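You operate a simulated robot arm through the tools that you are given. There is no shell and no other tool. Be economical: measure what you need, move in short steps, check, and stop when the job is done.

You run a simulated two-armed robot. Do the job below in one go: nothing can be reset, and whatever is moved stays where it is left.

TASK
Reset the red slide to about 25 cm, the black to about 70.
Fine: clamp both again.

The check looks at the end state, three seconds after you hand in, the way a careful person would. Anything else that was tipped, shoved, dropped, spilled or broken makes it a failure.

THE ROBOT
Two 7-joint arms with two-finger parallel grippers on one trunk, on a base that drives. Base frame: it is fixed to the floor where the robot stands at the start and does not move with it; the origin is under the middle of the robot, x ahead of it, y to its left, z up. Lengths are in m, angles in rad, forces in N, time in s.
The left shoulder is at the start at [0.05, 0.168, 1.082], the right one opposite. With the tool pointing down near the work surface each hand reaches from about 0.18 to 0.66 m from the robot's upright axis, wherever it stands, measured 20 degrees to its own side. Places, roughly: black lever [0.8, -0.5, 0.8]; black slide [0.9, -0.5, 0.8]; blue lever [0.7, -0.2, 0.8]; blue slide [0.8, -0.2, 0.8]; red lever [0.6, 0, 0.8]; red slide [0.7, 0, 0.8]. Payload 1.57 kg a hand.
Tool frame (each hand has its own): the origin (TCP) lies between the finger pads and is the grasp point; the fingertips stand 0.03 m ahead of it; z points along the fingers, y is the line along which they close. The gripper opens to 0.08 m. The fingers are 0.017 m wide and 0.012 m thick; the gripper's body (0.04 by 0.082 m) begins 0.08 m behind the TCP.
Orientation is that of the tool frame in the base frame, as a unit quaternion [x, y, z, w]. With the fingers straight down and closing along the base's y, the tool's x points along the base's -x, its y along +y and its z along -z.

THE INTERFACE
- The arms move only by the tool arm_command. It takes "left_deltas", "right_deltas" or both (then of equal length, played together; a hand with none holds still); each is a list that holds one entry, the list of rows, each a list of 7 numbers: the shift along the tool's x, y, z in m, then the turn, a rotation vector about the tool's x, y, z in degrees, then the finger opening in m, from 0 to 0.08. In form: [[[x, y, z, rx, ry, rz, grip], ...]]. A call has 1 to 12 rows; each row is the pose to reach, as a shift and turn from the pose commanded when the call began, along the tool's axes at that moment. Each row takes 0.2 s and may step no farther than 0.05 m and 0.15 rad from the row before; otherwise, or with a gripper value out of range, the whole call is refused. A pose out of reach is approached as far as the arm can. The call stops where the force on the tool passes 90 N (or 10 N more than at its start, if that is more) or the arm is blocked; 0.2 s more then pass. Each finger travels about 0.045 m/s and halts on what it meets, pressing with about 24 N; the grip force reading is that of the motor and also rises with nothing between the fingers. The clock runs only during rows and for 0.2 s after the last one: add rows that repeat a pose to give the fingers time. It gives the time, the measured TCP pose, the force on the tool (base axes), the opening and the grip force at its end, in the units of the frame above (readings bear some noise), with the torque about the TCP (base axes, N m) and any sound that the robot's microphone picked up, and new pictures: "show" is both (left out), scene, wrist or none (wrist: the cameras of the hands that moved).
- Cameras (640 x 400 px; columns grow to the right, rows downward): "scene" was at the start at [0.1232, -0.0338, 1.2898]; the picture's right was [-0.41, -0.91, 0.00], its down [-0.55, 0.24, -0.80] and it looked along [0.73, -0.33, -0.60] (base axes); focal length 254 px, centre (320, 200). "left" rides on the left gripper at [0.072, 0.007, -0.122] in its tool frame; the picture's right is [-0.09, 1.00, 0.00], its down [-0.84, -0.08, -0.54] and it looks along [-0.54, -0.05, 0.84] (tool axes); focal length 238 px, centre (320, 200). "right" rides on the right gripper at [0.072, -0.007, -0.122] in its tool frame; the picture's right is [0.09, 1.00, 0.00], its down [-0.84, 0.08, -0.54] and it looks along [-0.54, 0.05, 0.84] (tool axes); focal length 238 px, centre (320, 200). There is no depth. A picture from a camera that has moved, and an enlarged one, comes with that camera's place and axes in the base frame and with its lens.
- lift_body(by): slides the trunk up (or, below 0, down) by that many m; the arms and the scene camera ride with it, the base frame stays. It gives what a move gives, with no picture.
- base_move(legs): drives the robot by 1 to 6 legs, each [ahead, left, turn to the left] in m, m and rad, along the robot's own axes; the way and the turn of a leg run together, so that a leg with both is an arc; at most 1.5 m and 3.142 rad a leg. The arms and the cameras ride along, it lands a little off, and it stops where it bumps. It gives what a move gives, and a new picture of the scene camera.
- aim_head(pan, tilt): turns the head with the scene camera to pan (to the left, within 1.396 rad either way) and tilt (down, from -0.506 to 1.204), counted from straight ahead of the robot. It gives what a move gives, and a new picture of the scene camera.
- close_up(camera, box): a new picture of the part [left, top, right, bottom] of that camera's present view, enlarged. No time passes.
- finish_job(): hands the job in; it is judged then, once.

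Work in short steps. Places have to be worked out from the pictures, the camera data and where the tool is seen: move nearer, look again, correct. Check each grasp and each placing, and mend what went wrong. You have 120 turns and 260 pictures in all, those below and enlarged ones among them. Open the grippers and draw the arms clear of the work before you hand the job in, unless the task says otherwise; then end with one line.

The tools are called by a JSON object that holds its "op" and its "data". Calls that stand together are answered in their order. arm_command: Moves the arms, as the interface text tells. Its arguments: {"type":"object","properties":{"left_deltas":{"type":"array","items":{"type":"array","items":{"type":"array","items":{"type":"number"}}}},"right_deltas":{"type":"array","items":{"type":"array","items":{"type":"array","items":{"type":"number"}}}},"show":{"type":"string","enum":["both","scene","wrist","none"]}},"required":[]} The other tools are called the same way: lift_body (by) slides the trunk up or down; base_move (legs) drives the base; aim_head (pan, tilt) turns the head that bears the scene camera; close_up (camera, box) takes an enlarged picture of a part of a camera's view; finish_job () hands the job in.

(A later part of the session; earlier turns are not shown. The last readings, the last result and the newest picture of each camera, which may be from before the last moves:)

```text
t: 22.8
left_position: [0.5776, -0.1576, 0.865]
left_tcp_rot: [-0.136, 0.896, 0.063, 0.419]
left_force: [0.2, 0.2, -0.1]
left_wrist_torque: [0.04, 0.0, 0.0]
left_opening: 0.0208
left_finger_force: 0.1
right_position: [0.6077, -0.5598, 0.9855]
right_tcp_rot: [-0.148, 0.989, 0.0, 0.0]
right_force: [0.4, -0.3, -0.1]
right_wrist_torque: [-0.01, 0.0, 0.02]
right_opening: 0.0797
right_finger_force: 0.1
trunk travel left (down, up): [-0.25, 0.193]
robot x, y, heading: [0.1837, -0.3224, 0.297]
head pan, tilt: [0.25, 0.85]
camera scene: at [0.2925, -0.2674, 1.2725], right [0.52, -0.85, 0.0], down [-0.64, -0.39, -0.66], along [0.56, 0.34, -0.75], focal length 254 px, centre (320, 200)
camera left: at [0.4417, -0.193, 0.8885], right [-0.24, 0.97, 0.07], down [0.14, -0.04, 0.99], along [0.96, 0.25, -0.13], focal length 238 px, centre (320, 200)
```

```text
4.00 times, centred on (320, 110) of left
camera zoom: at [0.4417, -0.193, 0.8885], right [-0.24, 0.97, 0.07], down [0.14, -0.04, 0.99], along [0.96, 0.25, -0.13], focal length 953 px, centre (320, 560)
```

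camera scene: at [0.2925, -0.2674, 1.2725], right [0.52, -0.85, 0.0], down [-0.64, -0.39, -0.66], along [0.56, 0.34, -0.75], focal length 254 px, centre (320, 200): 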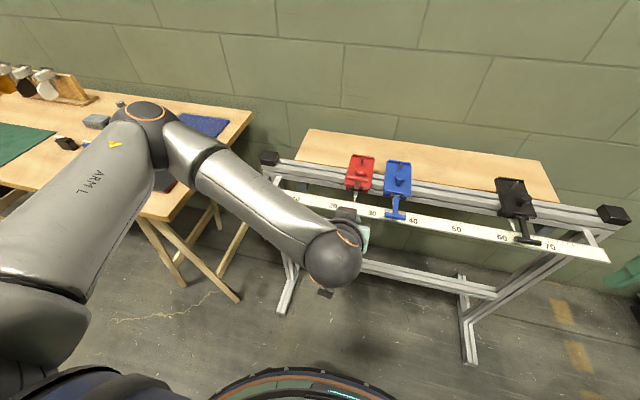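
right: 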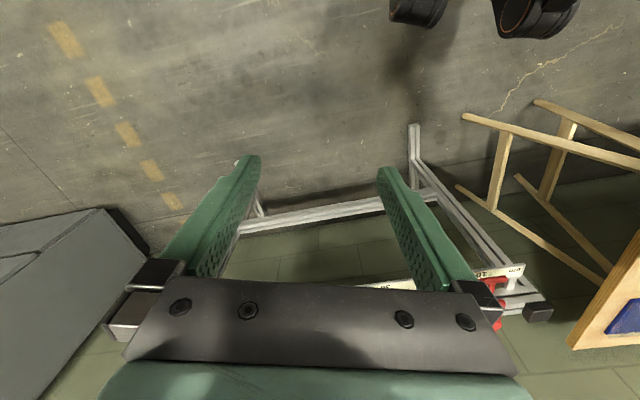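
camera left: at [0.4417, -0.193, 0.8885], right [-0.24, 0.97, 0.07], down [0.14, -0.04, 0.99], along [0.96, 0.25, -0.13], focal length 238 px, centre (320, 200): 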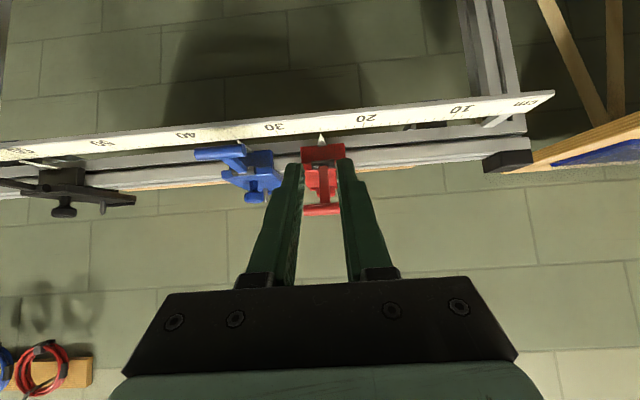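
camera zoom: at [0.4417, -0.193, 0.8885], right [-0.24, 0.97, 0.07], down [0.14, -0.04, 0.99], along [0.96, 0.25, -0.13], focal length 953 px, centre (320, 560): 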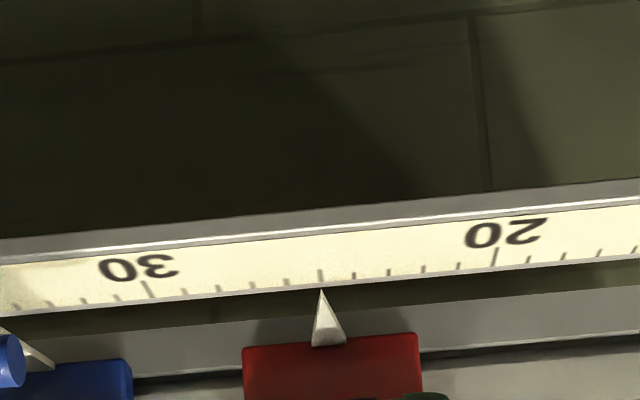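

The lever stays up by itself and red still reads 25. To plan the closing grip I'll locate the upright bar.

{"op": "close_up", "data": {"camera": "scene", "box": [316, 140, 412, 220]}}

{"op": "close_up", "data": {"camera": "left", "box": [270, 130, 382, 230]}}

```text
5.00 times, centred on (364, 180) of scene
camera zoom: at [0.2925, -0.2674, 1.2725], right [0.52, -0.85, 0.0], down [-0.64, -0.39, -0.66], along [0.56, 0.34, -0.75], focal length 1272 px, centre (100, 300)
```

zoom: 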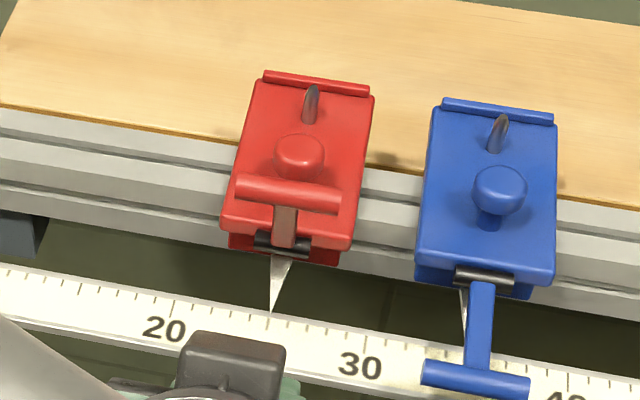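

```text
4.00 times, centred on (326, 180) of left
camera zoom: at [0.4417, -0.193, 0.8885], right [-0.24, 0.97, 0.07], down [0.14, -0.04, 0.99], along [0.96, 0.25, -0.13], focal length 953 px, centre (296, 280)
```

zoom: 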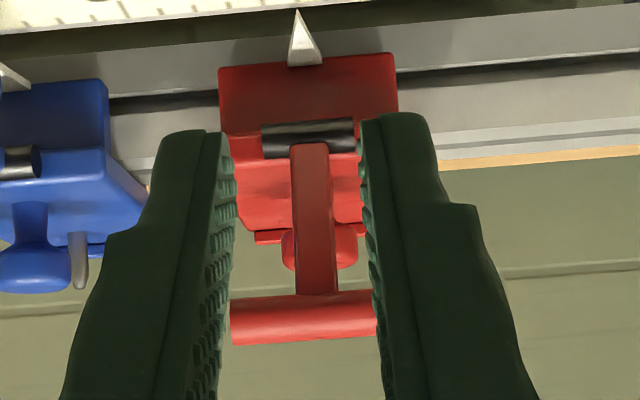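

The upright bar is at about n 0.631, z 0.865, with the lever at about 75°. I'll open the fingers and advance to straddle the bar's ends.

{"op": "arm_command", "data": {"left_deltas": [[[0, 0, 0, 0, 0, 0, 0.076], [0, -0.003, 0, 0, 0, 0, 0.076], [0, -0.003, 0, 0, 0, 0, 0.076], [-0.02, -0.003, 0.021, 0, 0, 0, 0.076], [-0.04, -0.003, 0.042, 0, 0, 0, 0.076], [-0.06, -0.003, 0.063, 0, 0, 0, 0.076], [-0.081, -0.003, 0.084, 0, 0, 0, 0.076], [-0.081, -0.003, 0.084, 0, 0, 0, 0.076]]]}}

{"op": "close_up", "data": {"camera": "left", "box": [240, 80, 400, 220]}}

{"op": "close_up", "data": {"camera": "scene", "box": [316, 140, 412, 220]}}

```text
t: 24.6
left_position: [0.6916, -0.1281, 0.8732]
left_tcp_rot: [-0.135, 0.896, 0.063, 0.418]
left_force: [0.1, -0.5, -0.1]
left_wrist_torque: [-0.01, 0.02, 0.0]
left_opening: 0.0758
left_finger_force: 0.1
right_position: [0.6091, -0.5595, 0.9856]
right_tcp_rot: [-0.147, 0.989, 0.001, 0.0]
right_force: [0.0, 0.6, -0.4]
right_wrist_torque: [0.01, 0.03, -0.02]
right_opening: 0.0801
right_finger_force: 0.1
trunk travel left (down, up): [-0.25, 0.193]
robot x, y, heading: [0.1822, -0.3214, 0.298]
head pan, tilt: [0.25, 0.85]
camera scene: at [0.2925, -0.2673, 1.2725], right [0.52, -0.85, 0.0], down [-0.64, -0.39, -0.66], along [0.56, 0.34, -0.75], focal length 254 px, centre (320, 200)
camera left: at [0.5555, -0.1636, 0.8964], right [-0.24, 0.97, 0.07], down [0.14, -0.04, 0.99], along [0.96, 0.24, -0.13], focal length 238 px, centre (320, 200)
```

scene: 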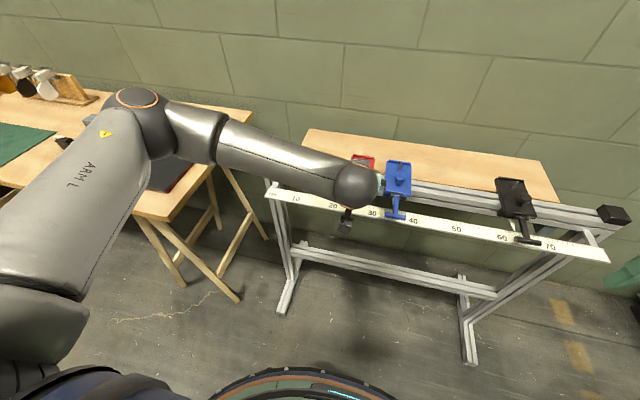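
left: 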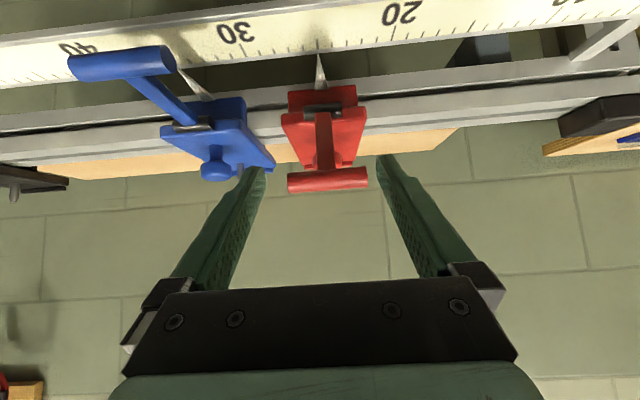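

```text
2.86 times, centred on (320, 150) of left
camera zoom: at [0.5555, -0.1636, 0.8964], right [-0.24, 0.97, 0.07], down [0.14, -0.04, 0.99], along [0.96, 0.24, -0.13], focal length 681 px, centre (320, 343)
```

zoom: 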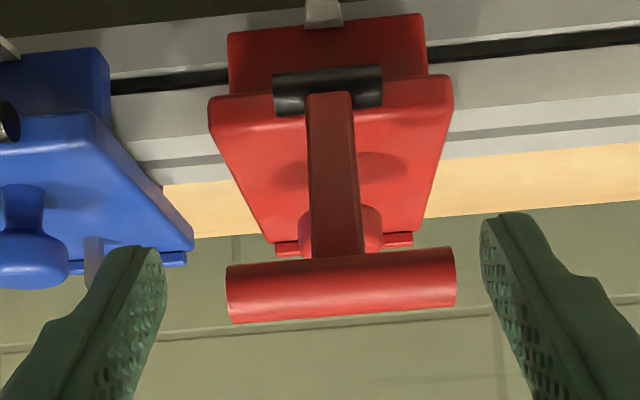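

```text
5.00 times, centred on (364, 180) of scene
camera zoom: at [0.2925, -0.2673, 1.2725], right [0.52, -0.85, 0.0], down [-0.64, -0.39, -0.66], along [0.56, 0.34, -0.75], focal length 1272 px, centre (100, 300)
```

zoom: 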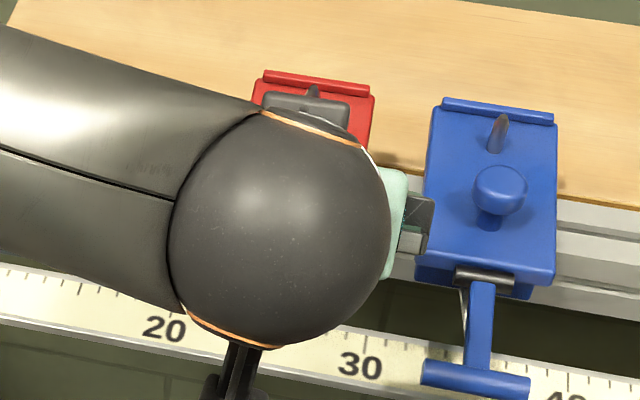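

The bar lies between the fingertips but sits about 4 mm to the left of centre. I'll re-centre and close. The slide is free, so I'll check the pointer afterwards.

{"op": "arm_command", "data": {"left_deltas": [[[0, 0.0043, 0, 0, 0, 0, 0.076], [0, 0.0043, 0, 0, 0, 0, 0.065], [0, 0.0043, 0, 0, 0, 0, 0.04], [0, 0.0043, 0, 0, 0, 0, 0.04]]], "show": "none"}}

{"op": "close_up", "data": {"camera": "left", "box": [240, 20, 400, 120]}}

{"op": "close_up", "data": {"camera": "left", "box": [240, 120, 400, 220]}}

```text
t: 25.6
left_position: [0.6886, -0.1242, 0.8726]
left_tcp_rot: [-0.134, 0.896, 0.063, 0.419]
left_force: [0.0, -2.2, -1.2]
left_wrist_torque: [0.02, 0.05, -0.05]
left_opening: 0.0604
left_finger_force: 27.6
right_position: [0.6084, -0.5597, 0.9858]
right_tcp_rot: [-0.148, 0.989, -0.001, 0.0]
right_force: [0.2, 0.2, -0.2]
right_wrist_torque: [-0.03, -0.01, 0.0]
right_opening: 0.0799
right_finger_force: 0.1
trunk travel left (down, up): [-0.25, 0.193]
robot x, y, heading: [0.183, -0.32, 0.301]
head pan, tilt: [0.25, 0.85]
```

```text
4.00 times, centred on (320, 70) of left
camera zoom: at [0.5538, -0.1591, 0.8961], right [-0.24, 0.97, 0.07], down [0.14, -0.04, 0.99], along [0.96, 0.24, -0.13], focal length 953 px, centre (320, 720)
```

zoom: 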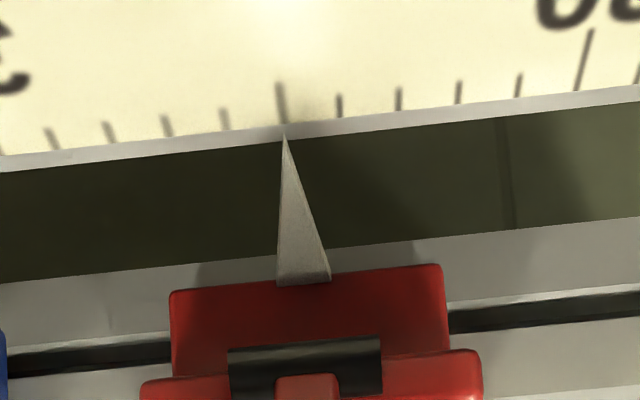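

```text
4.00 times, centred on (320, 170) of left
camera zoom: at [0.5538, -0.1591, 0.8961], right [-0.24, 0.97, 0.07], down [0.14, -0.04, 0.99], along [0.96, 0.24, -0.13], focal length 953 px, centre (320, 320)
```

zoom: 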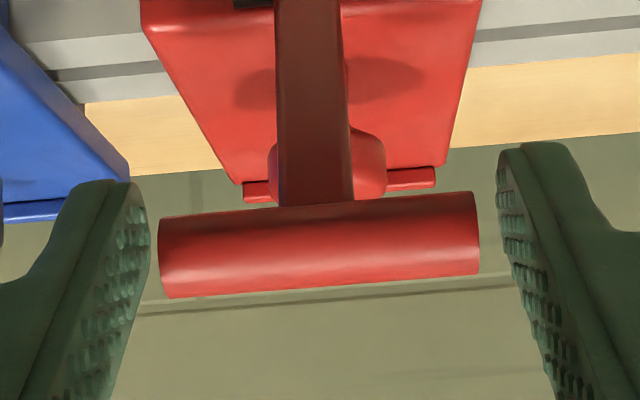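

Red is still at 25 with the bar held. I'll swing the lever down along its arc to about 20° above horizontal.

{"op": "arm_command", "data": {"left_deltas": [[[0.006, 0, -0.003, 0, 0, 0, 0.04], [0.0121, 0, -0.0061, 0, 0, 0, 0.04], [0.02, 0, -0.008, 0, 0, 0, 0.04], [0.0276, 0, -0.0096, 0, 0, 0, 0.04], [0.0354, 0, -0.0094, 0, 0, 0, 0.04], [0.0432, 0, -0.0088, 0, 0, 0, 0.04], [0.0534, 0, -0.0061, 0, 0, 0, 0.04]]]}}

{"op": "close_up", "data": {"camera": "left", "box": [240, 40, 400, 180]}}

```text
t: 27.1
left_position: [0.6525, -0.1373, 0.8333]
left_tcp_rot: [-0.134, 0.897, 0.062, 0.416]
left_force: [0.3, 0.1, -0.1]
left_wrist_torque: [0.01, -0.01, -0.01]
left_opening: 0.0401
left_finger_force: 0.1
right_position: [0.6083, -0.5598, 0.986]
right_tcp_rot: [-0.148, 0.989, 0.0, 0.0]
right_force: [0.3, 0.8, -0.8]
right_wrist_torque: [0.0, -0.01, 0.02]
right_opening: 0.0799
right_finger_force: 0.0
trunk travel left (down, up): [-0.25, 0.193]
robot x, y, heading: [0.1828, -0.3202, 0.294]
head pan, tilt: [0.25, 0.85]
camera scene: at [0.2925, -0.2673, 1.2724], right [0.52, -0.85, 0.0], down [-0.64, -0.39, -0.66], along [0.56, 0.34, -0.75], focal length 254 px, centre (320, 200)
camera left: at [0.515, -0.1714, 0.8575], right [-0.23, 0.97, 0.07], down [0.14, -0.04, 0.99], along [0.96, 0.24, -0.13], focal length 238 px, centre (320, 200)
```

scene: 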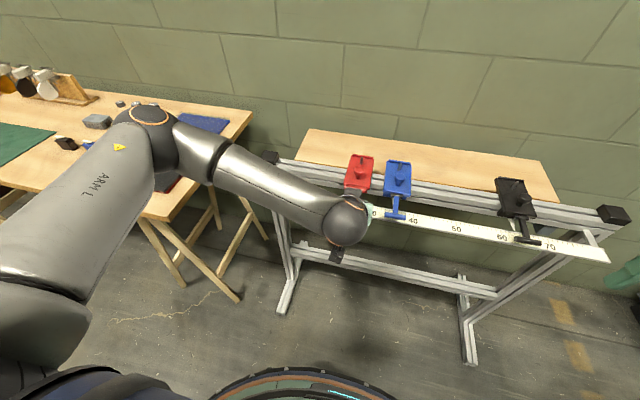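
left: 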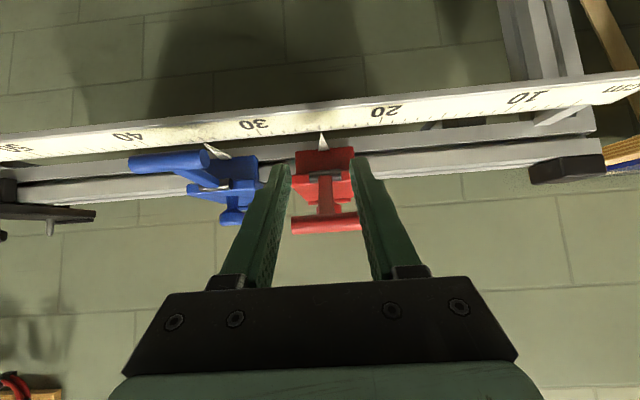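

```text
2.86 times, centred on (320, 110) of left
camera zoom: at [0.515, -0.1714, 0.8575], right [-0.23, 0.97, 0.07], down [0.14, -0.04, 0.99], along [0.96, 0.24, -0.13], focal length 681 px, centre (320, 457)
```

zoom: 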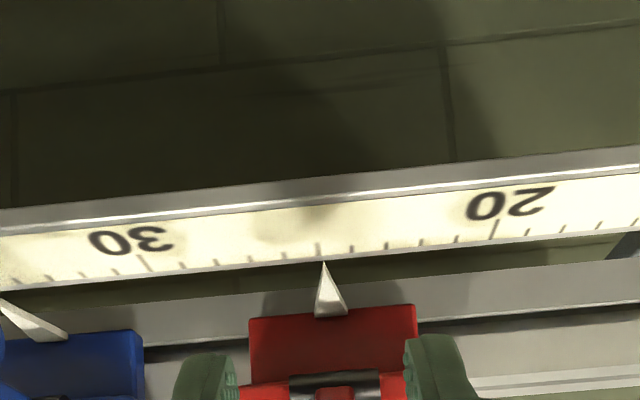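

The grip slipped off again, but the lever seems to have moved partway. I'll retract along the finger axis and look.

{"op": "arm_command", "data": {"left_deltas": [[[0, 0, -0.03, 0, 0, 0, 0.03], [0, 0, -0.06, 0, 0, 0, 0.03], [-0.01, 0, -0.1, 0, 0, 0, 0.03], [-0.01, 0, -0.1, 0, 0, 0, 0.03]]], "show": "none"}}

{"op": "close_up", "data": {"camera": "scene", "box": [316, 140, 412, 220]}}

{"op": "close_up", "data": {"camera": "left", "box": [256, 130, 384, 230]}}

```text
t: 28.1
left_position: [0.5841, -0.1571, 0.9054]
left_tcp_rot: [-0.136, 0.896, 0.063, 0.418]
left_force: [0.0, -0.3, 0.3]
left_wrist_torque: [0.0, 0.0, 0.02]
left_opening: 0.0299
left_finger_force: 0.0
right_position: [0.608, -0.5587, 0.9846]
right_tcp_rot: [-0.148, 0.989, -0.001, 0.0]
right_force: [0.1, -0.2, -0.1]
right_wrist_torque: [0.01, -0.01, -0.01]
right_opening: 0.08
right_finger_force: 0.0
trunk travel left (down, up): [-0.25, 0.193]
robot x, y, heading: [0.1812, -0.324, 0.297]
head pan, tilt: [0.25, 0.85]
```

```text
5.00 times, centred on (364, 180) of scene
camera zoom: at [0.2925, -0.2673, 1.2725], right [0.52, -0.85, 0.0], down [-0.64, -0.39, -0.66], along [0.56, 0.34, -0.75], focal length 1272 px, centre (100, 300)
```

zoom: 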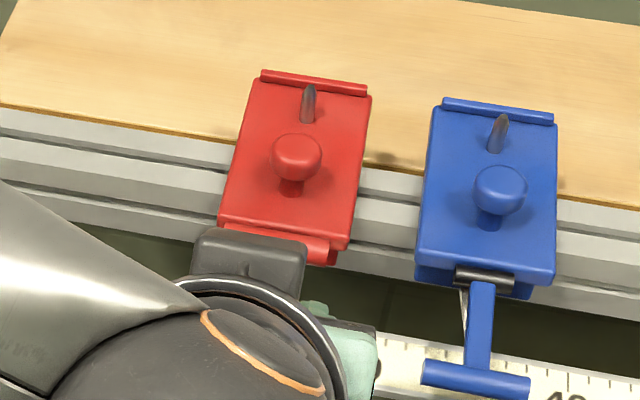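

```text
4.00 times, centred on (320, 180) of left
camera zoom: at [0.4489, -0.1914, 0.9298], right [-0.24, 0.97, 0.07], down [0.14, -0.04, 0.99], along [0.96, 0.24, -0.13], focal length 953 px, centre (320, 280)
```

zoom: 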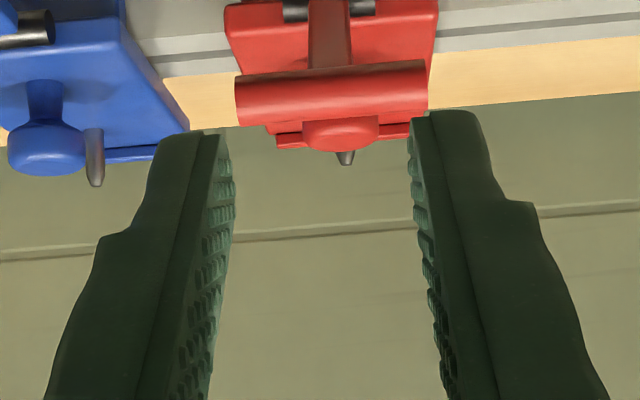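

The lever is now at about 50°, with the bar at n 0.610, z 0.851. I'll bring the pitched fingers over its back side and sweep it down along the arc, pushing with their front-lower faces.

{"op": "arm_command", "data": {"left_deltas": [[[-0.0322, 0.0014, 0.0383, 0, 0, 0, 0.02], [-0.063, 0.0014, 0.0751, 0, 0, 0, 0.02], [-0.0423, 0.0014, 0.0925, 0, 0, 0, 0.02], [-0.0359, 0.0014, 0.0926, 0, 0, 0, 0.02], [-0.0281, 0.0014, 0.0923, 0, 0, 0, 0.02], [-0.0203, 0.0014, 0.092, 0, 0, 0, 0.02], [-0.0127, 0.0014, 0.0937, 0, 0, 0, 0.02], [-0.005, 0.0014, 0.0953, 0, 0, 0, 0.02]]], "show": "wrist"}}

{"op": "close_up", "data": {"camera": "scene", "box": [316, 140, 412, 220]}}

```text
t: 29.9
left_position: [0.6578, -0.1322, 0.8494]
left_tcp_rot: [-0.135, 0.896, 0.062, 0.418]
left_force: [-0.1, -0.2, -0.6]
left_wrist_torque: [0.02, 0.01, -0.02]
left_opening: 0.02
left_finger_force: 0.0
right_position: [0.6084, -0.5594, 0.9858]
right_tcp_rot: [-0.148, 0.989, -0.001, 0.0]
right_force: [-0.8, -0.3, -1.0]
right_wrist_torque: [-0.01, 0.04, 0.03]
right_opening: 0.0798
right_finger_force: 0.0
trunk travel left (down, up): [-0.25, 0.193]
robot x, y, heading: [0.1827, -0.3204, 0.297]
head pan, tilt: [0.25, 0.85]
camera left: at [0.5211, -0.1673, 0.8727], right [-0.24, 0.97, 0.07], down [0.14, -0.04, 0.99], along [0.96, 0.24, -0.13], focal length 238 px, centre (320, 200)
```

left: 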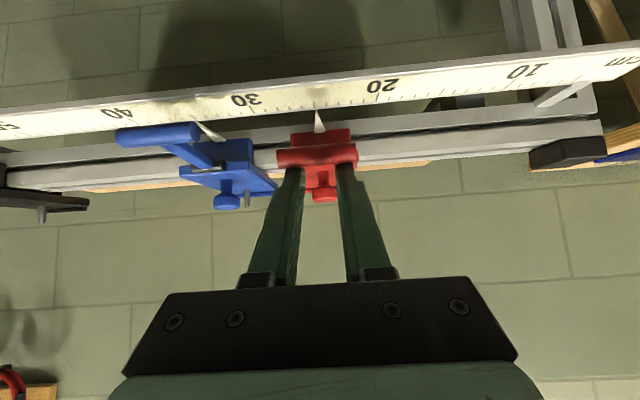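

```text
5.00 times, centred on (364, 180) of scene
camera zoom: at [0.2925, -0.2673, 1.2725], right [0.52, -0.85, 0.0], down [-0.64, -0.39, -0.66], along [0.56, 0.34, -0.75], focal length 1272 px, centre (100, 300)
```

zoom: 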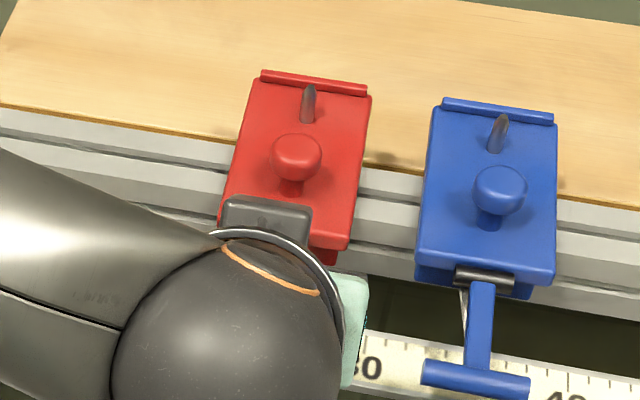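

The bar is following down. Before clamping I'll check the pointer.

{"op": "close_up", "data": {"camera": "left", "box": [240, 70, 400, 170]}}

```text
4.00 times, centred on (320, 120) of left
camera zoom: at [0.5211, -0.1673, 0.8727], right [-0.24, 0.97, 0.07], down [0.14, -0.04, 0.99], along [0.96, 0.24, -0.13], focal length 953 px, centre (320, 520)
```

zoom: 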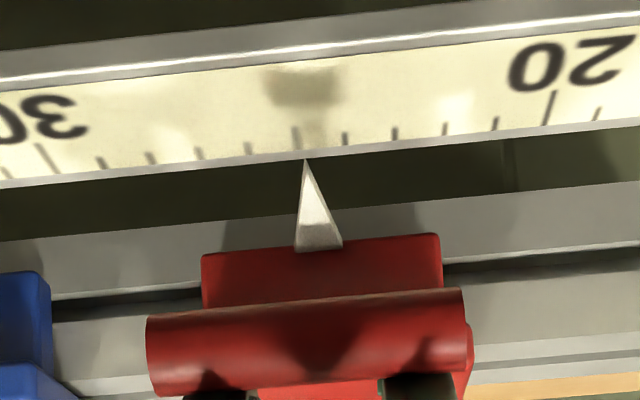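

It reads 24.9. I'll press the lever down to horizontal.

{"op": "arm_command", "data": {"left_deltas": [[[0.0056, 0, 0.0028, 0, 0, 0, 0.02], [0.0112, 0, 0.0055, 0, 0, 0, 0.02], [0.0146, 0, 0.008, 0, 0, 0, 0.02], [0.0181, 0, 0.0105, 0, 0, 0, 0.02], [0.0204, 0, 0.0124, 0, 0, 0, 0.02]]], "show": "none"}}

{"op": "close_up", "data": {"camera": "left", "box": [240, 80, 400, 180]}}

{"op": "close_up", "data": {"camera": "scene", "box": [316, 140, 412, 220]}}

```text
t: 31.1
left_position: [0.6533, -0.1323, 0.8269]
left_tcp_rot: [-0.136, 0.896, 0.063, 0.418]
left_force: [0.7, 1.1, 0.6]
left_wrist_torque: [-0.01, -0.03, 0.0]
left_opening: 0.0199
left_finger_force: 0.1
right_position: [0.6088, -0.5576, 0.9861]
right_tcp_rot: [-0.148, 0.989, 0.001, 0.0]
right_force: [-0.2, -0.7, 1.2]
right_wrist_torque: [0.03, 0.01, 0.0]
right_opening: 0.0799
right_finger_force: 0.0
trunk travel left (down, up): [-0.25, 0.193]
robot x, y, heading: [0.1867, -0.3219, 0.295]
head pan, tilt: [0.25, 0.85]
```

```text
4.00 times, centred on (320, 130) of left
camera zoom: at [0.5183, -0.1686, 0.8503], right [-0.24, 0.97, 0.07], down [0.14, -0.04, 0.99], along [0.96, 0.25, -0.12], focal length 953 px, centre (320, 480)
```

zoom: 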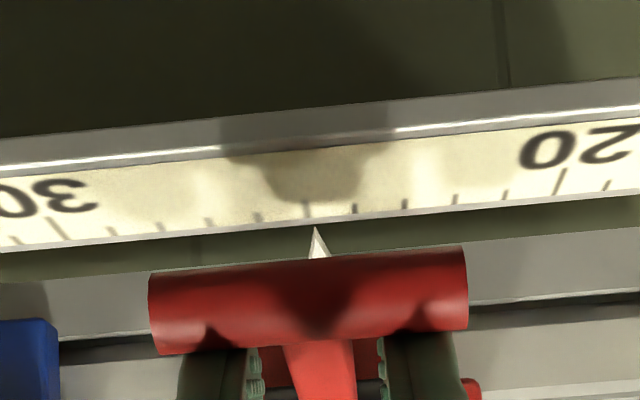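

```text
5.00 times, centred on (364, 180) of scene
camera zoom: at [0.2924, -0.2673, 1.2726], right [0.52, -0.85, 0.0], down [-0.64, -0.39, -0.66], along [0.56, 0.34, -0.75], focal length 1272 px, centre (100, 300)
```

zoom: 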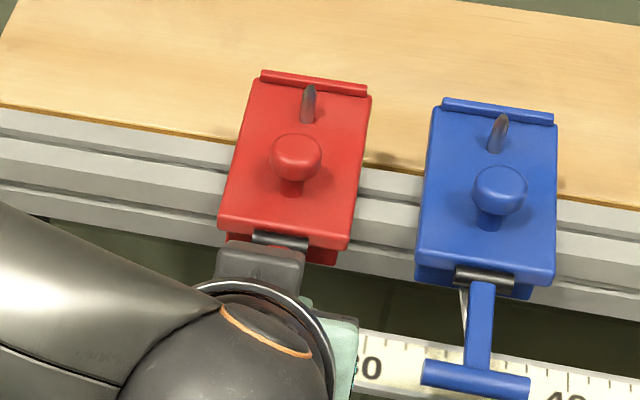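

By my estimate the bar is almost at its original height. I'll press on in small steps until I feel a firm stop.

{"op": "arm_command", "data": {"left_deltas": [[[0.0023, 0, 0.0019, 0, 0, 0, 0.02], [0.0046, 0, 0.0039, 0, 0, 0, 0.02], [0.0061, 0, 0.0051, 0, 0, 0, 0.02]]], "show": "none"}}

{"op": "close_up", "data": {"camera": "left", "box": [240, 80, 400, 180]}}

```text
t: 31.9
left_position: [0.6544, -0.1337, 0.8233]
left_tcp_rot: [-0.135, 0.893, 0.063, 0.425]
left_force: [8.3, 2.3, 26.1]
left_wrist_torque: [0.18, -0.31, 0.1]
left_opening: 0.0201
left_finger_force: 0.0
right_position: [0.607, -0.5598, 0.988]
right_tcp_rot: [-0.148, 0.989, 0.0, 0.0]
right_force: [0.3, 0.1, 0.2]
right_wrist_torque: [0.01, -0.03, -0.02]
right_opening: 0.0801
right_finger_force: 0.1
trunk travel left (down, up): [-0.25, 0.193]
robot x, y, heading: [0.1802, -0.3217, 0.299]
head pan, tilt: [0.25, 0.85]
```

```text
4.00 times, centred on (320, 130) of left
camera zoom: at [0.5195, -0.1684, 0.846], right [-0.24, 0.97, 0.07], down [0.12, -0.04, 0.99], along [0.96, 0.25, -0.11], focal length 953 px, centre (320, 480)
```

zoom: 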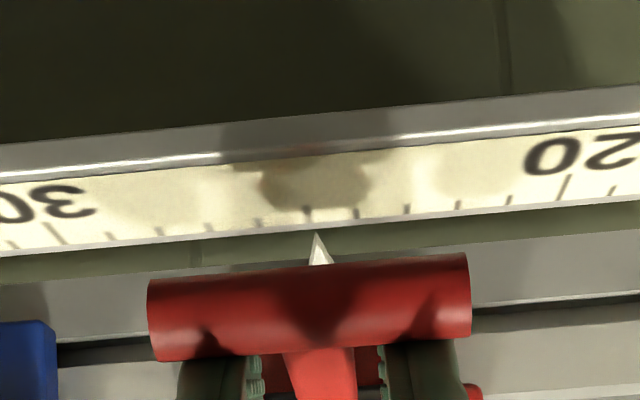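

There's a firm stop at 26 N. I'll press a touch harder to make sure it's fully home, then retract up and back.

{"op": "arm_command", "data": {"left_deltas": [[[0.003, 0, 0.0026, 0, 0, 0, 0.02], [0.003, 0, 0.0026, 0, 0, 0, 0.02]]], "show": "none"}}

{"op": "arm_command", "data": {"left_deltas": [[[-0.02, 0, -0.012, 0, 0, 0, 0.02], [-0.03, 0, -0.04, 0, 0, 0, 0.02], [-0.03, 0, -0.08, 0, 0, 0, 0.02], [-0.05, 0, -0.12, 0, 0, 0, 0.02], [-0.06, 0.045, -0.12, 0, 0, 0, 0.02], [-0.06, 0.09, -0.12, 0, 0, 0, 0.02], [-0.06, 0.13, -0.12, 0, 0, 0, 0.02]]]}}

{"op": "close_up", "data": {"camera": "scene", "box": [316, 140, 412, 220]}}

```text
t: 32.5
left_position: [0.6564, -0.1333, 0.8225]
left_tcp_rot: [-0.135, 0.891, 0.062, 0.428]
left_force: [10.1, 7.5, 32.8]
left_wrist_torque: [0.17, -0.38, 0.03]
left_opening: 0.0201
left_finger_force: 0.3
right_position: [0.6063, -0.5591, 0.9867]
right_tcp_rot: [-0.149, 0.989, 0.0, 0.001]
right_force: [0.6, 0.6, 0.3]
right_wrist_torque: [0.02, 0.04, 0.02]
right_opening: 0.0801
right_finger_force: 0.0
trunk travel left (down, up): [-0.25, 0.193]
robot x, y, heading: [0.1871, -0.3163, 0.298]
head pan, tilt: [0.25, 0.85]
```

```text
t: 34.1
left_position: [0.5644, -0.0241, 0.9379]
left_tcp_rot: [-0.134, 0.896, 0.062, 0.419]
left_force: [0.3, 0.1, 0.1]
left_wrist_torque: [0.02, 0.01, 0.01]
left_opening: 0.02
left_finger_force: 0.0
right_position: [0.6086, -0.5586, 0.9857]
right_tcp_rot: [-0.149, 0.989, -0.001, 0.0]
right_force: [-0.1, -0.8, -0.3]
right_wrist_torque: [-0.01, 0.0, 0.0]
right_opening: 0.08
right_finger_force: 0.1
trunk travel left (down, up): [-0.25, 0.193]
robot x, y, heading: [0.1844, -0.3239, 0.301]
head pan, tilt: [0.25, 0.85]
camera scene: at [0.2922, -0.267, 1.2725], right [0.52, -0.85, 0.0], down [-0.64, -0.39, -0.66], along [0.56, 0.34, -0.75], focal length 254 px, centre (320, 200)
camera left: at [0.4282, -0.0593, 0.9611], right [-0.24, 0.97, 0.07], down [0.14, -0.04, 0.99], along [0.96, 0.24, -0.13], focal length 238 px, centre (320, 200)
```

scene: 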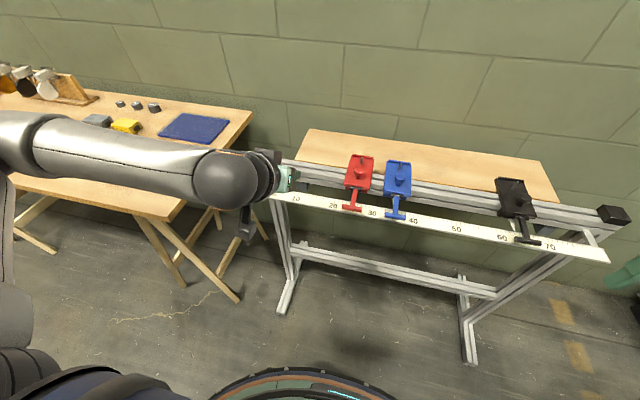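
left: 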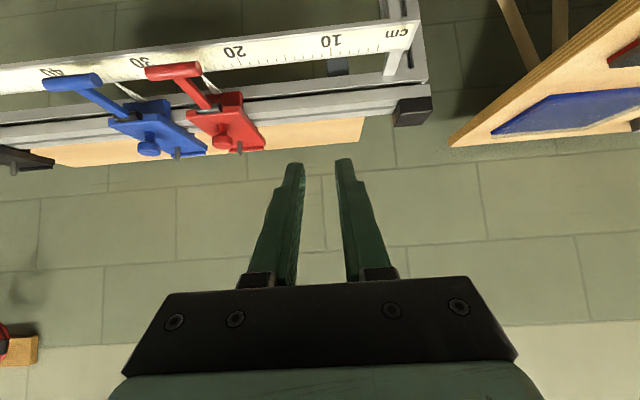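

```text
5.00 times, centred on (364, 180) of scene
camera zoom: at [0.2922, -0.267, 1.2725], right [0.52, -0.85, 0.0], down [-0.64, -0.39, -0.66], along [0.56, 0.34, -0.75], focal length 1272 px, centre (100, 300)
```

zoom: 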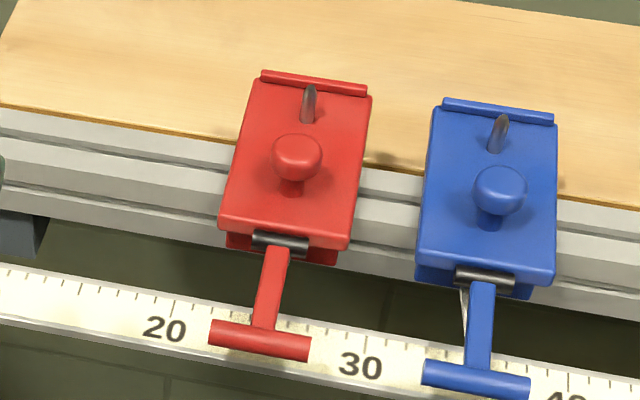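

Red is clamped flat like blue. Now black: I'll shift the base 0.13 m to the right so the right hand can reach it, and aim the head there.

{"op": "base_move", "data": {"legs": [[0, -0.13, 0]]}}

{"op": "aim_head", "data": {"pan": -0.25, "tilt": 0.85}}

{"op": "close_up", "data": {"camera": "right", "box": [0, 0, 640, 400]}}

```text
t: 36.0
left_position: [0.6029, -0.151, 0.9365]
left_tcp_rot: [-0.135, 0.896, 0.064, 0.418]
left_force: [-0.1, 0.7, -0.2]
left_wrist_torque: [-0.02, 0.01, -0.01]
left_opening: 0.0201
left_finger_force: 0.0
right_position: [0.6471, -0.6843, 0.9855]
right_tcp_rot: [-0.148, 0.989, 0.0, 0.0]
right_force: [0.4, 0.5, 0.3]
right_wrist_torque: [-0.02, 0.01, 0.02]
right_opening: 0.0798
right_finger_force: 0.0
trunk travel left (down, up): [-0.25, 0.193]
robot x, y, heading: [0.2237, -0.4433, 0.295]
head pan, tilt: [0.25, 0.85]
camera scene: at [0.3308, -0.392, 1.2725], right [0.52, -0.85, 0.0], down [-0.64, -0.39, -0.66], along [0.56, 0.34, -0.75], focal length 254 px, centre (320, 200)
```

scene: 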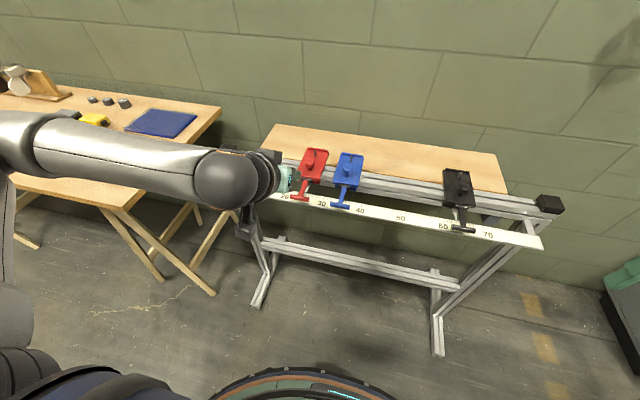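

```text
t: 36.9
left_position: [0.6032, -0.1495, 0.9368]
left_tcp_rot: [-0.136, 0.896, 0.063, 0.418]
left_force: [0.3, 0.4, 0.0]
left_wrist_torque: [0.01, 0.02, 0.01]
left_opening: 0.0201
left_finger_force: 0.1
right_position: [0.6474, -0.683, 0.9863]
right_tcp_rot: [-0.149, 0.989, 0.001, 0.0]
right_force: [0.2, -0.2, -0.3]
right_wrist_torque: [0.01, -0.02, -0.03]
right_opening: 0.08
right_finger_force: 0.0
trunk travel left (down, up): [-0.25, 0.193]
robot x, y, heading: [0.2227, -0.4458, 0.298]
head pan, tilt: [-0.25, 0.85]
camera scene: at [0.3421, -0.4286, 1.2725], right [0.05, -1.0, 0.0], down [-0.75, -0.04, -0.66], along [0.66, 0.03, -0.75], focal length 254 px, centre (320, 200)
```

scene: 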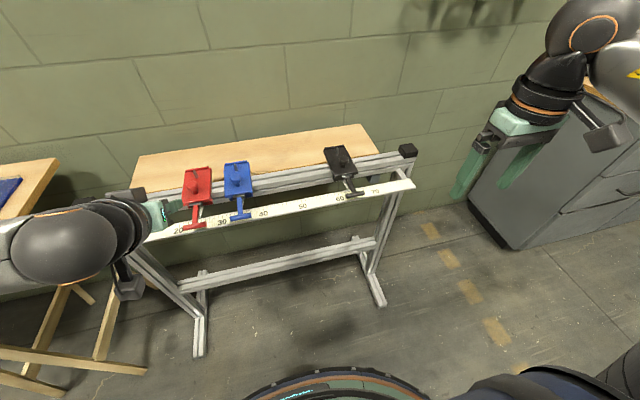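

```text
1.00 times, centred on (320, 200) of right (not enlarged: the box is as wide or as high as the picture)
camera zoom: at [0.5808, -0.7111, 1.1079], right [-0.38, 0.92, 0.0], down [0.78, 0.32, 0.54], along [0.5, 0.21, -0.84], focal length 238 px, centre (320, 200)
```

zoom: 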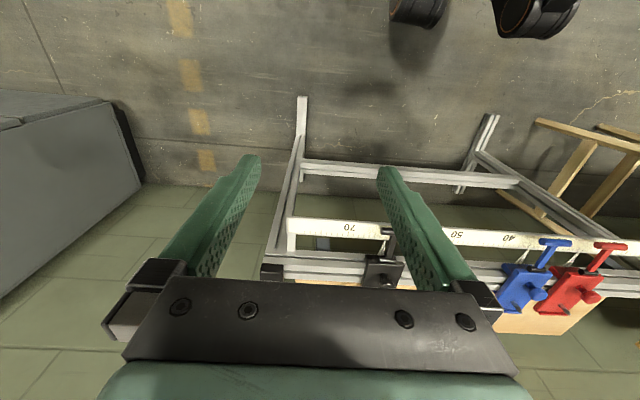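

The black bar should be near n 0.589, l -0.70 in rail coordinates. I'll move the right hand to the pitched pre-pose in front of it, with the fingers opened 2 cm.

{"op": "arm_command", "data": {"right_deltas": [[[-0.015, 0.02, 0.021, 0, -7.15, 0, 0.06], [-0.03, 0.04, 0.042, 0, -14.3, 0, 0.04], [-0.045, 0.06, 0.064, 0, -21.45, 0, 0.02], [-0.06, 0.082, 0.085, 0, -28.6, 0, 0.02], [-0.074, 0.102, 0.106, 0, -35.75, 0, 0.02], [-0.089, 0.123, 0.128, 0, -42.9, 0, 0.02], [-0.104, 0.143, 0.149, 0, -50, 0, 0.02], [-0.104, 0.143, 0.149, 0, -50, 0, 0.02]]]}}

{"op": "close_up", "data": {"camera": "right", "box": [264, 100, 376, 170]}}

```text
t: 38.7
left_position: [0.6026, -0.1501, 0.9364]
left_tcp_rot: [-0.136, 0.896, 0.064, 0.418]
left_force: [-0.6, 0.1, 0.7]
left_wrist_torque: [0.0, -0.03, -0.03]
left_opening: 0.0202
left_finger_force: 0.0
right_position: [0.6976, -0.5049, 0.8448]
right_tcp_rot: [-0.144, 0.9, 0.076, 0.404]
right_force: [0.0, 0.4, -0.7]
right_wrist_torque: [-0.01, 0.02, -0.01]
right_opening: 0.0198
right_finger_force: 0.2
right hand out of reach, approached as far as the arm can: row 7
trunk travel left (down, up): [-0.25, 0.193]
robot x, y, heading: [0.2208, -0.4459, 0.294]
head pan, tilt: [-0.25, 0.85]
camera scene: at [0.3421, -0.4289, 1.2725], right [0.05, -1.0, 0.0], down [-0.75, -0.04, -0.66], along [0.66, 0.03, -0.75], focal length 254 px, centre (320, 200)
camera right: at [0.5681, -0.5564, 0.8705], right [-0.38, 0.93, -0.05], down [0.12, 0.1, 0.99], along [0.92, 0.37, -0.15], focal length 238 px, centre (320, 200)
```

scene: 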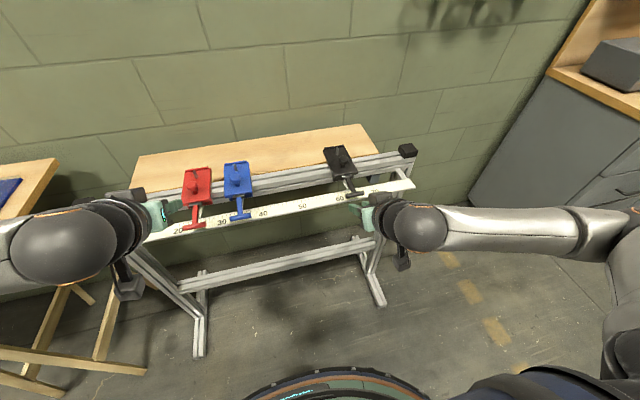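
right: 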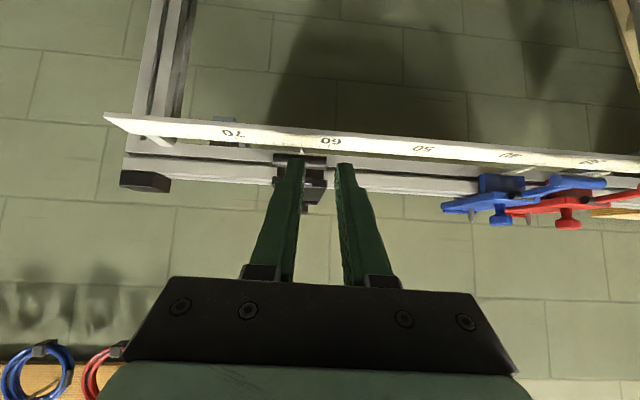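

```text
5.71 times, centred on (320, 135) of right
camera zoom: at [0.5681, -0.5564, 0.8705], right [-0.38, 0.93, -0.05], down [0.12, 0.1, 0.99], along [0.92, 0.37, -0.15], focal length 1362 px, centre (320, 571)
```

zoom: 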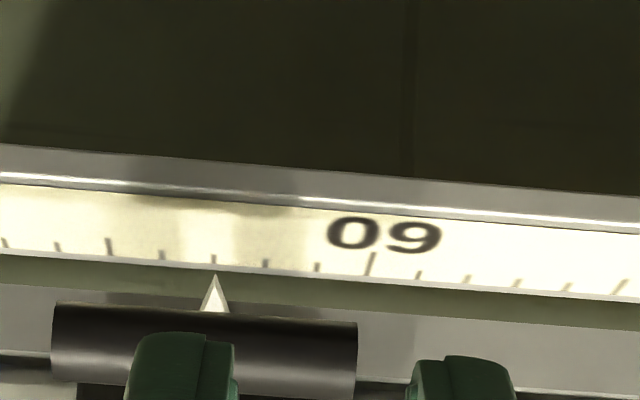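

Black reads 63.0. The right arm was slightly short of the commanded pose, probably because it's folded, so I'll shift the base a little back and right for a better arm posture.

{"op": "base_move", "data": {"legs": [[-0.04, 0, 0], [0, -0.06, 0]]}}

{"op": "arm_command", "data": {"right_deltas": [[[0, 0, 0, 0, 0, 0, 0.02], [0, 0, 0, 0, 0, 0, 0.02]]], "show": "wrist"}}

```text
t: 40.4
left_position: [0.5834, -0.2189, 0.9375]
left_tcp_rot: [-0.136, 0.896, 0.063, 0.418]
left_force: [-1.0, -0.8, -0.4]
left_wrist_torque: [0.0, -0.01, 0.02]
left_opening: 0.0199
left_finger_force: 0.0
right_position: [0.6779, -0.5738, 0.8437]
right_tcp_rot: [-0.145, 0.9, 0.075, 0.404]
right_force: [0.6, 0.4, -0.1]
right_wrist_torque: [0.03, -0.01, -0.01]
right_opening: 0.0201
right_finger_force: 0.1
trunk travel left (down, up): [-0.25, 0.193]
robot x, y, heading: [0.206, -0.5127, 0.302]
head pan, tilt: [-0.25, 0.85]
camera scene: at [0.3226, -0.4971, 1.2725], right [0.05, -1.0, 0.0], down [-0.75, -0.04, -0.66], along [0.66, 0.03, -0.75], focal length 254 px, centre (320, 200)
```

scene: 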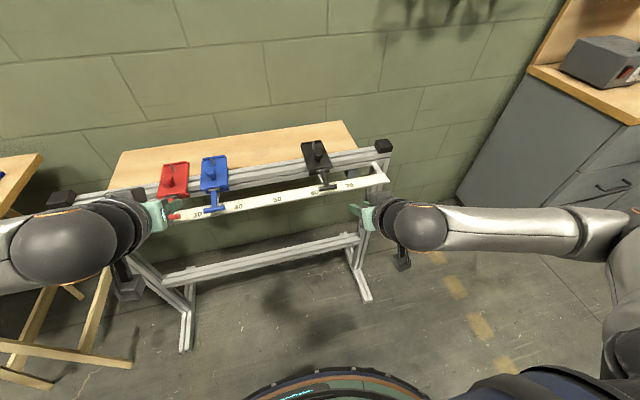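

```text
t: 41.0
left_position: [0.584, -0.2177, 0.937]
left_tcp_rot: [-0.136, 0.896, 0.063, 0.418]
left_force: [-0.6, 0.5, -0.4]
left_wrist_torque: [0.0, -0.02, 0.01]
left_opening: 0.0203
left_finger_force: 0.1
right_position: [0.6767, -0.5744, 0.844]
right_tcp_rot: [-0.144, 0.9, 0.076, 0.405]
right_force: [-0.3, 0.6, 0.0]
right_wrist_torque: [0.0, 0.05, 0.04]
right_opening: 0.0201
right_finger_force: 0.1
trunk travel left (down, up): [-0.25, 0.193]
robot x, y, heading: [0.1996, -0.5111, 0.295]
head pan, tilt: [-0.25, 0.85]
camera right: at [0.5487, -0.6247, 0.8708], right [-0.38, 0.92, -0.05], down [0.12, 0.1, 0.99], along [0.92, 0.37, -0.15], focal length 238 px, centre (320, 200)
```

right: 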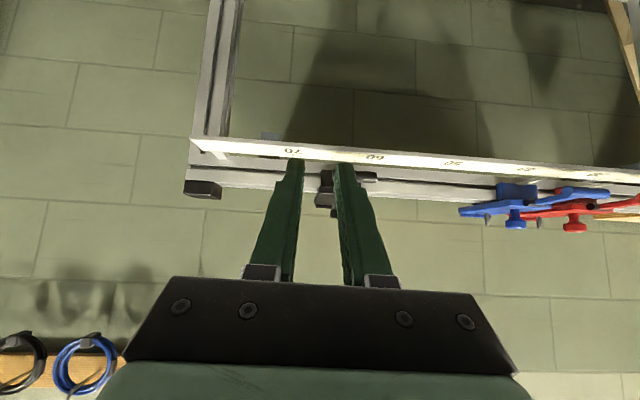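

The arm follows now. The hand is about 2° off in yaw and roll, so I'll correct the orientation and move to the pre-pose in front of the black bar.

{"op": "arm_command", "data": {"right_deltas": [[[-0.007, 0.0145, 0.015, 1.1, -0.7, 0.2, 0.02], [-0.014, 0.029, 0.03, 2.26, -1.4, 0.44, 0.02], [-0.0214, 0.0434, 0.0454, 2.26, -1.4, 0.44, 0.02], [-0.0214, 0.0434, 0.0454, 2.26, -1.4, 0.44, 0.02]]], "show": "wrist"}}

{"op": "close_up", "data": {"camera": "right", "box": [264, 110, 376, 180]}}

{"op": "close_up", "data": {"camera": "scene", "box": [290, 130, 402, 220]}}

```text
t: 42.0
left_position: [0.5832, -0.2164, 0.9361]
left_tcp_rot: [-0.136, 0.896, 0.063, 0.418]
left_force: [0.6, 0.4, 0.0]
left_wrist_torque: [-0.01, -0.01, 0.02]
left_opening: 0.0199
left_finger_force: 0.0
right_position: [0.7089, -0.5169, 0.8305]
right_tcp_rot: [-0.131, 0.897, 0.06, 0.419]
right_force: [0.6, 0.4, 0.7]
right_wrist_torque: [-0.01, 0.02, -0.01]
right_opening: 0.0201
right_finger_force: 0.1
trunk travel left (down, up): [-0.25, 0.193]
robot x, y, heading: [0.2023, -0.5145, 0.3]
head pan, tilt: [-0.25, 0.85]
camera right: at [0.5775, -0.5627, 0.8542], right [-0.34, 0.94, -0.07], down [0.09, 0.11, 0.99], along [0.93, 0.33, -0.13], focal length 238 px, centre (320, 200)
```

right: 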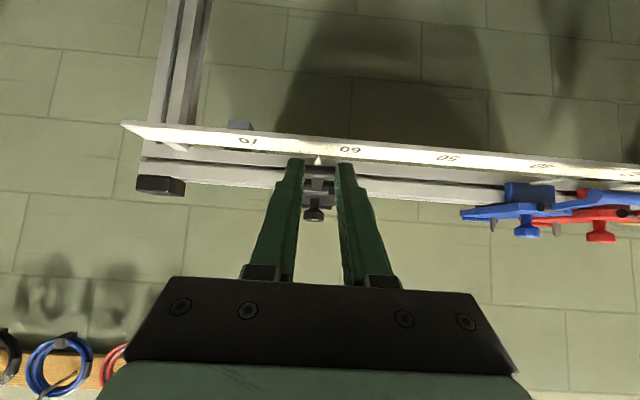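

```text
5.71 times, centred on (320, 145) of right
camera zoom: at [0.5775, -0.5627, 0.8542], right [-0.34, 0.94, -0.07], down [0.09, 0.11, 0.99], along [0.93, 0.33, -0.13], focal length 1362 px, centre (320, 514)
```

zoom: 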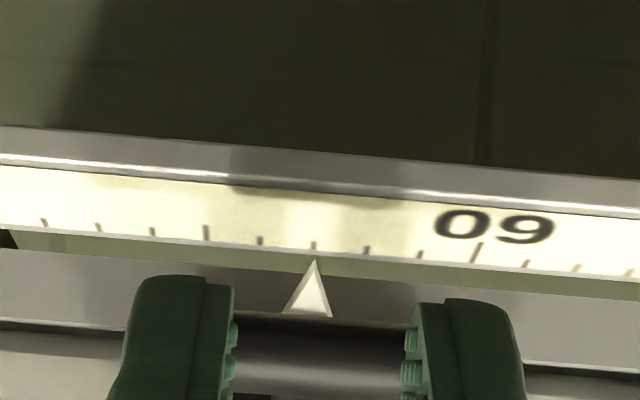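

```text
4.44 times, centred on (346, 175) of scene
camera zoom: at [0.3225, -0.4969, 1.2725], right [0.05, -1.0, 0.0], down [-0.75, -0.04, -0.66], along [0.66, 0.03, -0.75], focal length 1131 px, centre (204, 311)
```

zoom: 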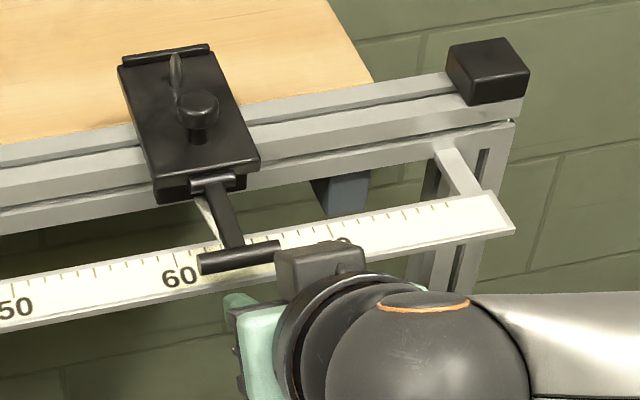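

The orientation is good now and the bar is at z of about 0.804, centred. I'll slide the fingers under it.

{"op": "arm_command", "data": {"right_deltas": [[[-0.0015, 0, 0.016, 0, 0, 0, 0.02], [-0.0015, 0, 0.032, 0, 0, 0, 0.02], [-0.0015, 0, 0.042, 0, 0, 0, 0.02], [-0.0015, 0, 0.049, 0, 0, 0, 0.02], [-0.0015, 0, 0.049, 0, 0, 0, 0.02]]], "show": "none"}}

{"op": "close_up", "data": {"camera": "right", "box": [240, 90, 400, 190]}}

{"op": "close_up", "data": {"camera": "scene", "box": [290, 130, 402, 220]}}

```text
t: 43.1
left_position: [0.5835, -0.2173, 0.9374]
left_tcp_rot: [-0.135, 0.896, 0.063, 0.418]
left_force: [1.0, -0.5, 0.0]
left_wrist_torque: [0.02, -0.06, -0.01]
left_opening: 0.0198
left_finger_force: 0.1
right_position: [0.7462, -0.5047, 0.7993]
right_tcp_rot: [-0.132, 0.897, 0.061, 0.418]
right_force: [-0.1, -1.3, 0.6]
right_wrist_torque: [-0.02, -0.03, 0.0]
right_opening: 0.0199
right_finger_force: 0.1
trunk travel left (down, up): [-0.25, 0.193]
robot x, y, heading: [0.2032, -0.5165, 0.304]
head pan, tilt: [-0.25, 0.85]
```

```text
4.00 times, centred on (320, 140) of right
camera zoom: at [0.6157, -0.5516, 0.8233], right [-0.34, 0.94, -0.07], down [0.1, 0.11, 0.99], along [0.93, 0.33, -0.13], focal length 953 px, centre (320, 440)
```

zoom: 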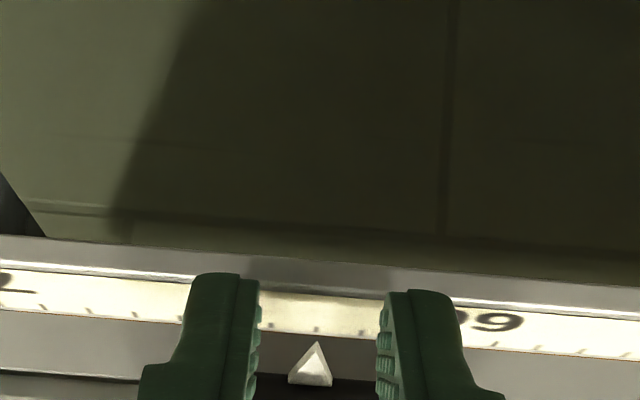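

```text
4.44 times, centred on (346, 175) of scene
camera zoom: at [0.3225, -0.4969, 1.2725], right [0.05, -1.0, 0.0], down [-0.75, -0.04, -0.66], along [0.66, 0.03, -0.75], focal length 1131 px, centre (204, 311)
```

zoom: 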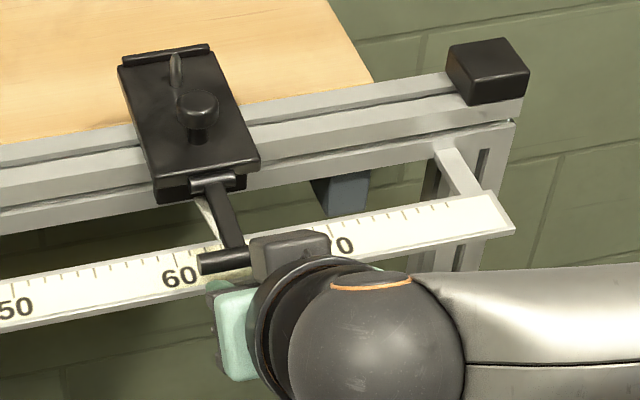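

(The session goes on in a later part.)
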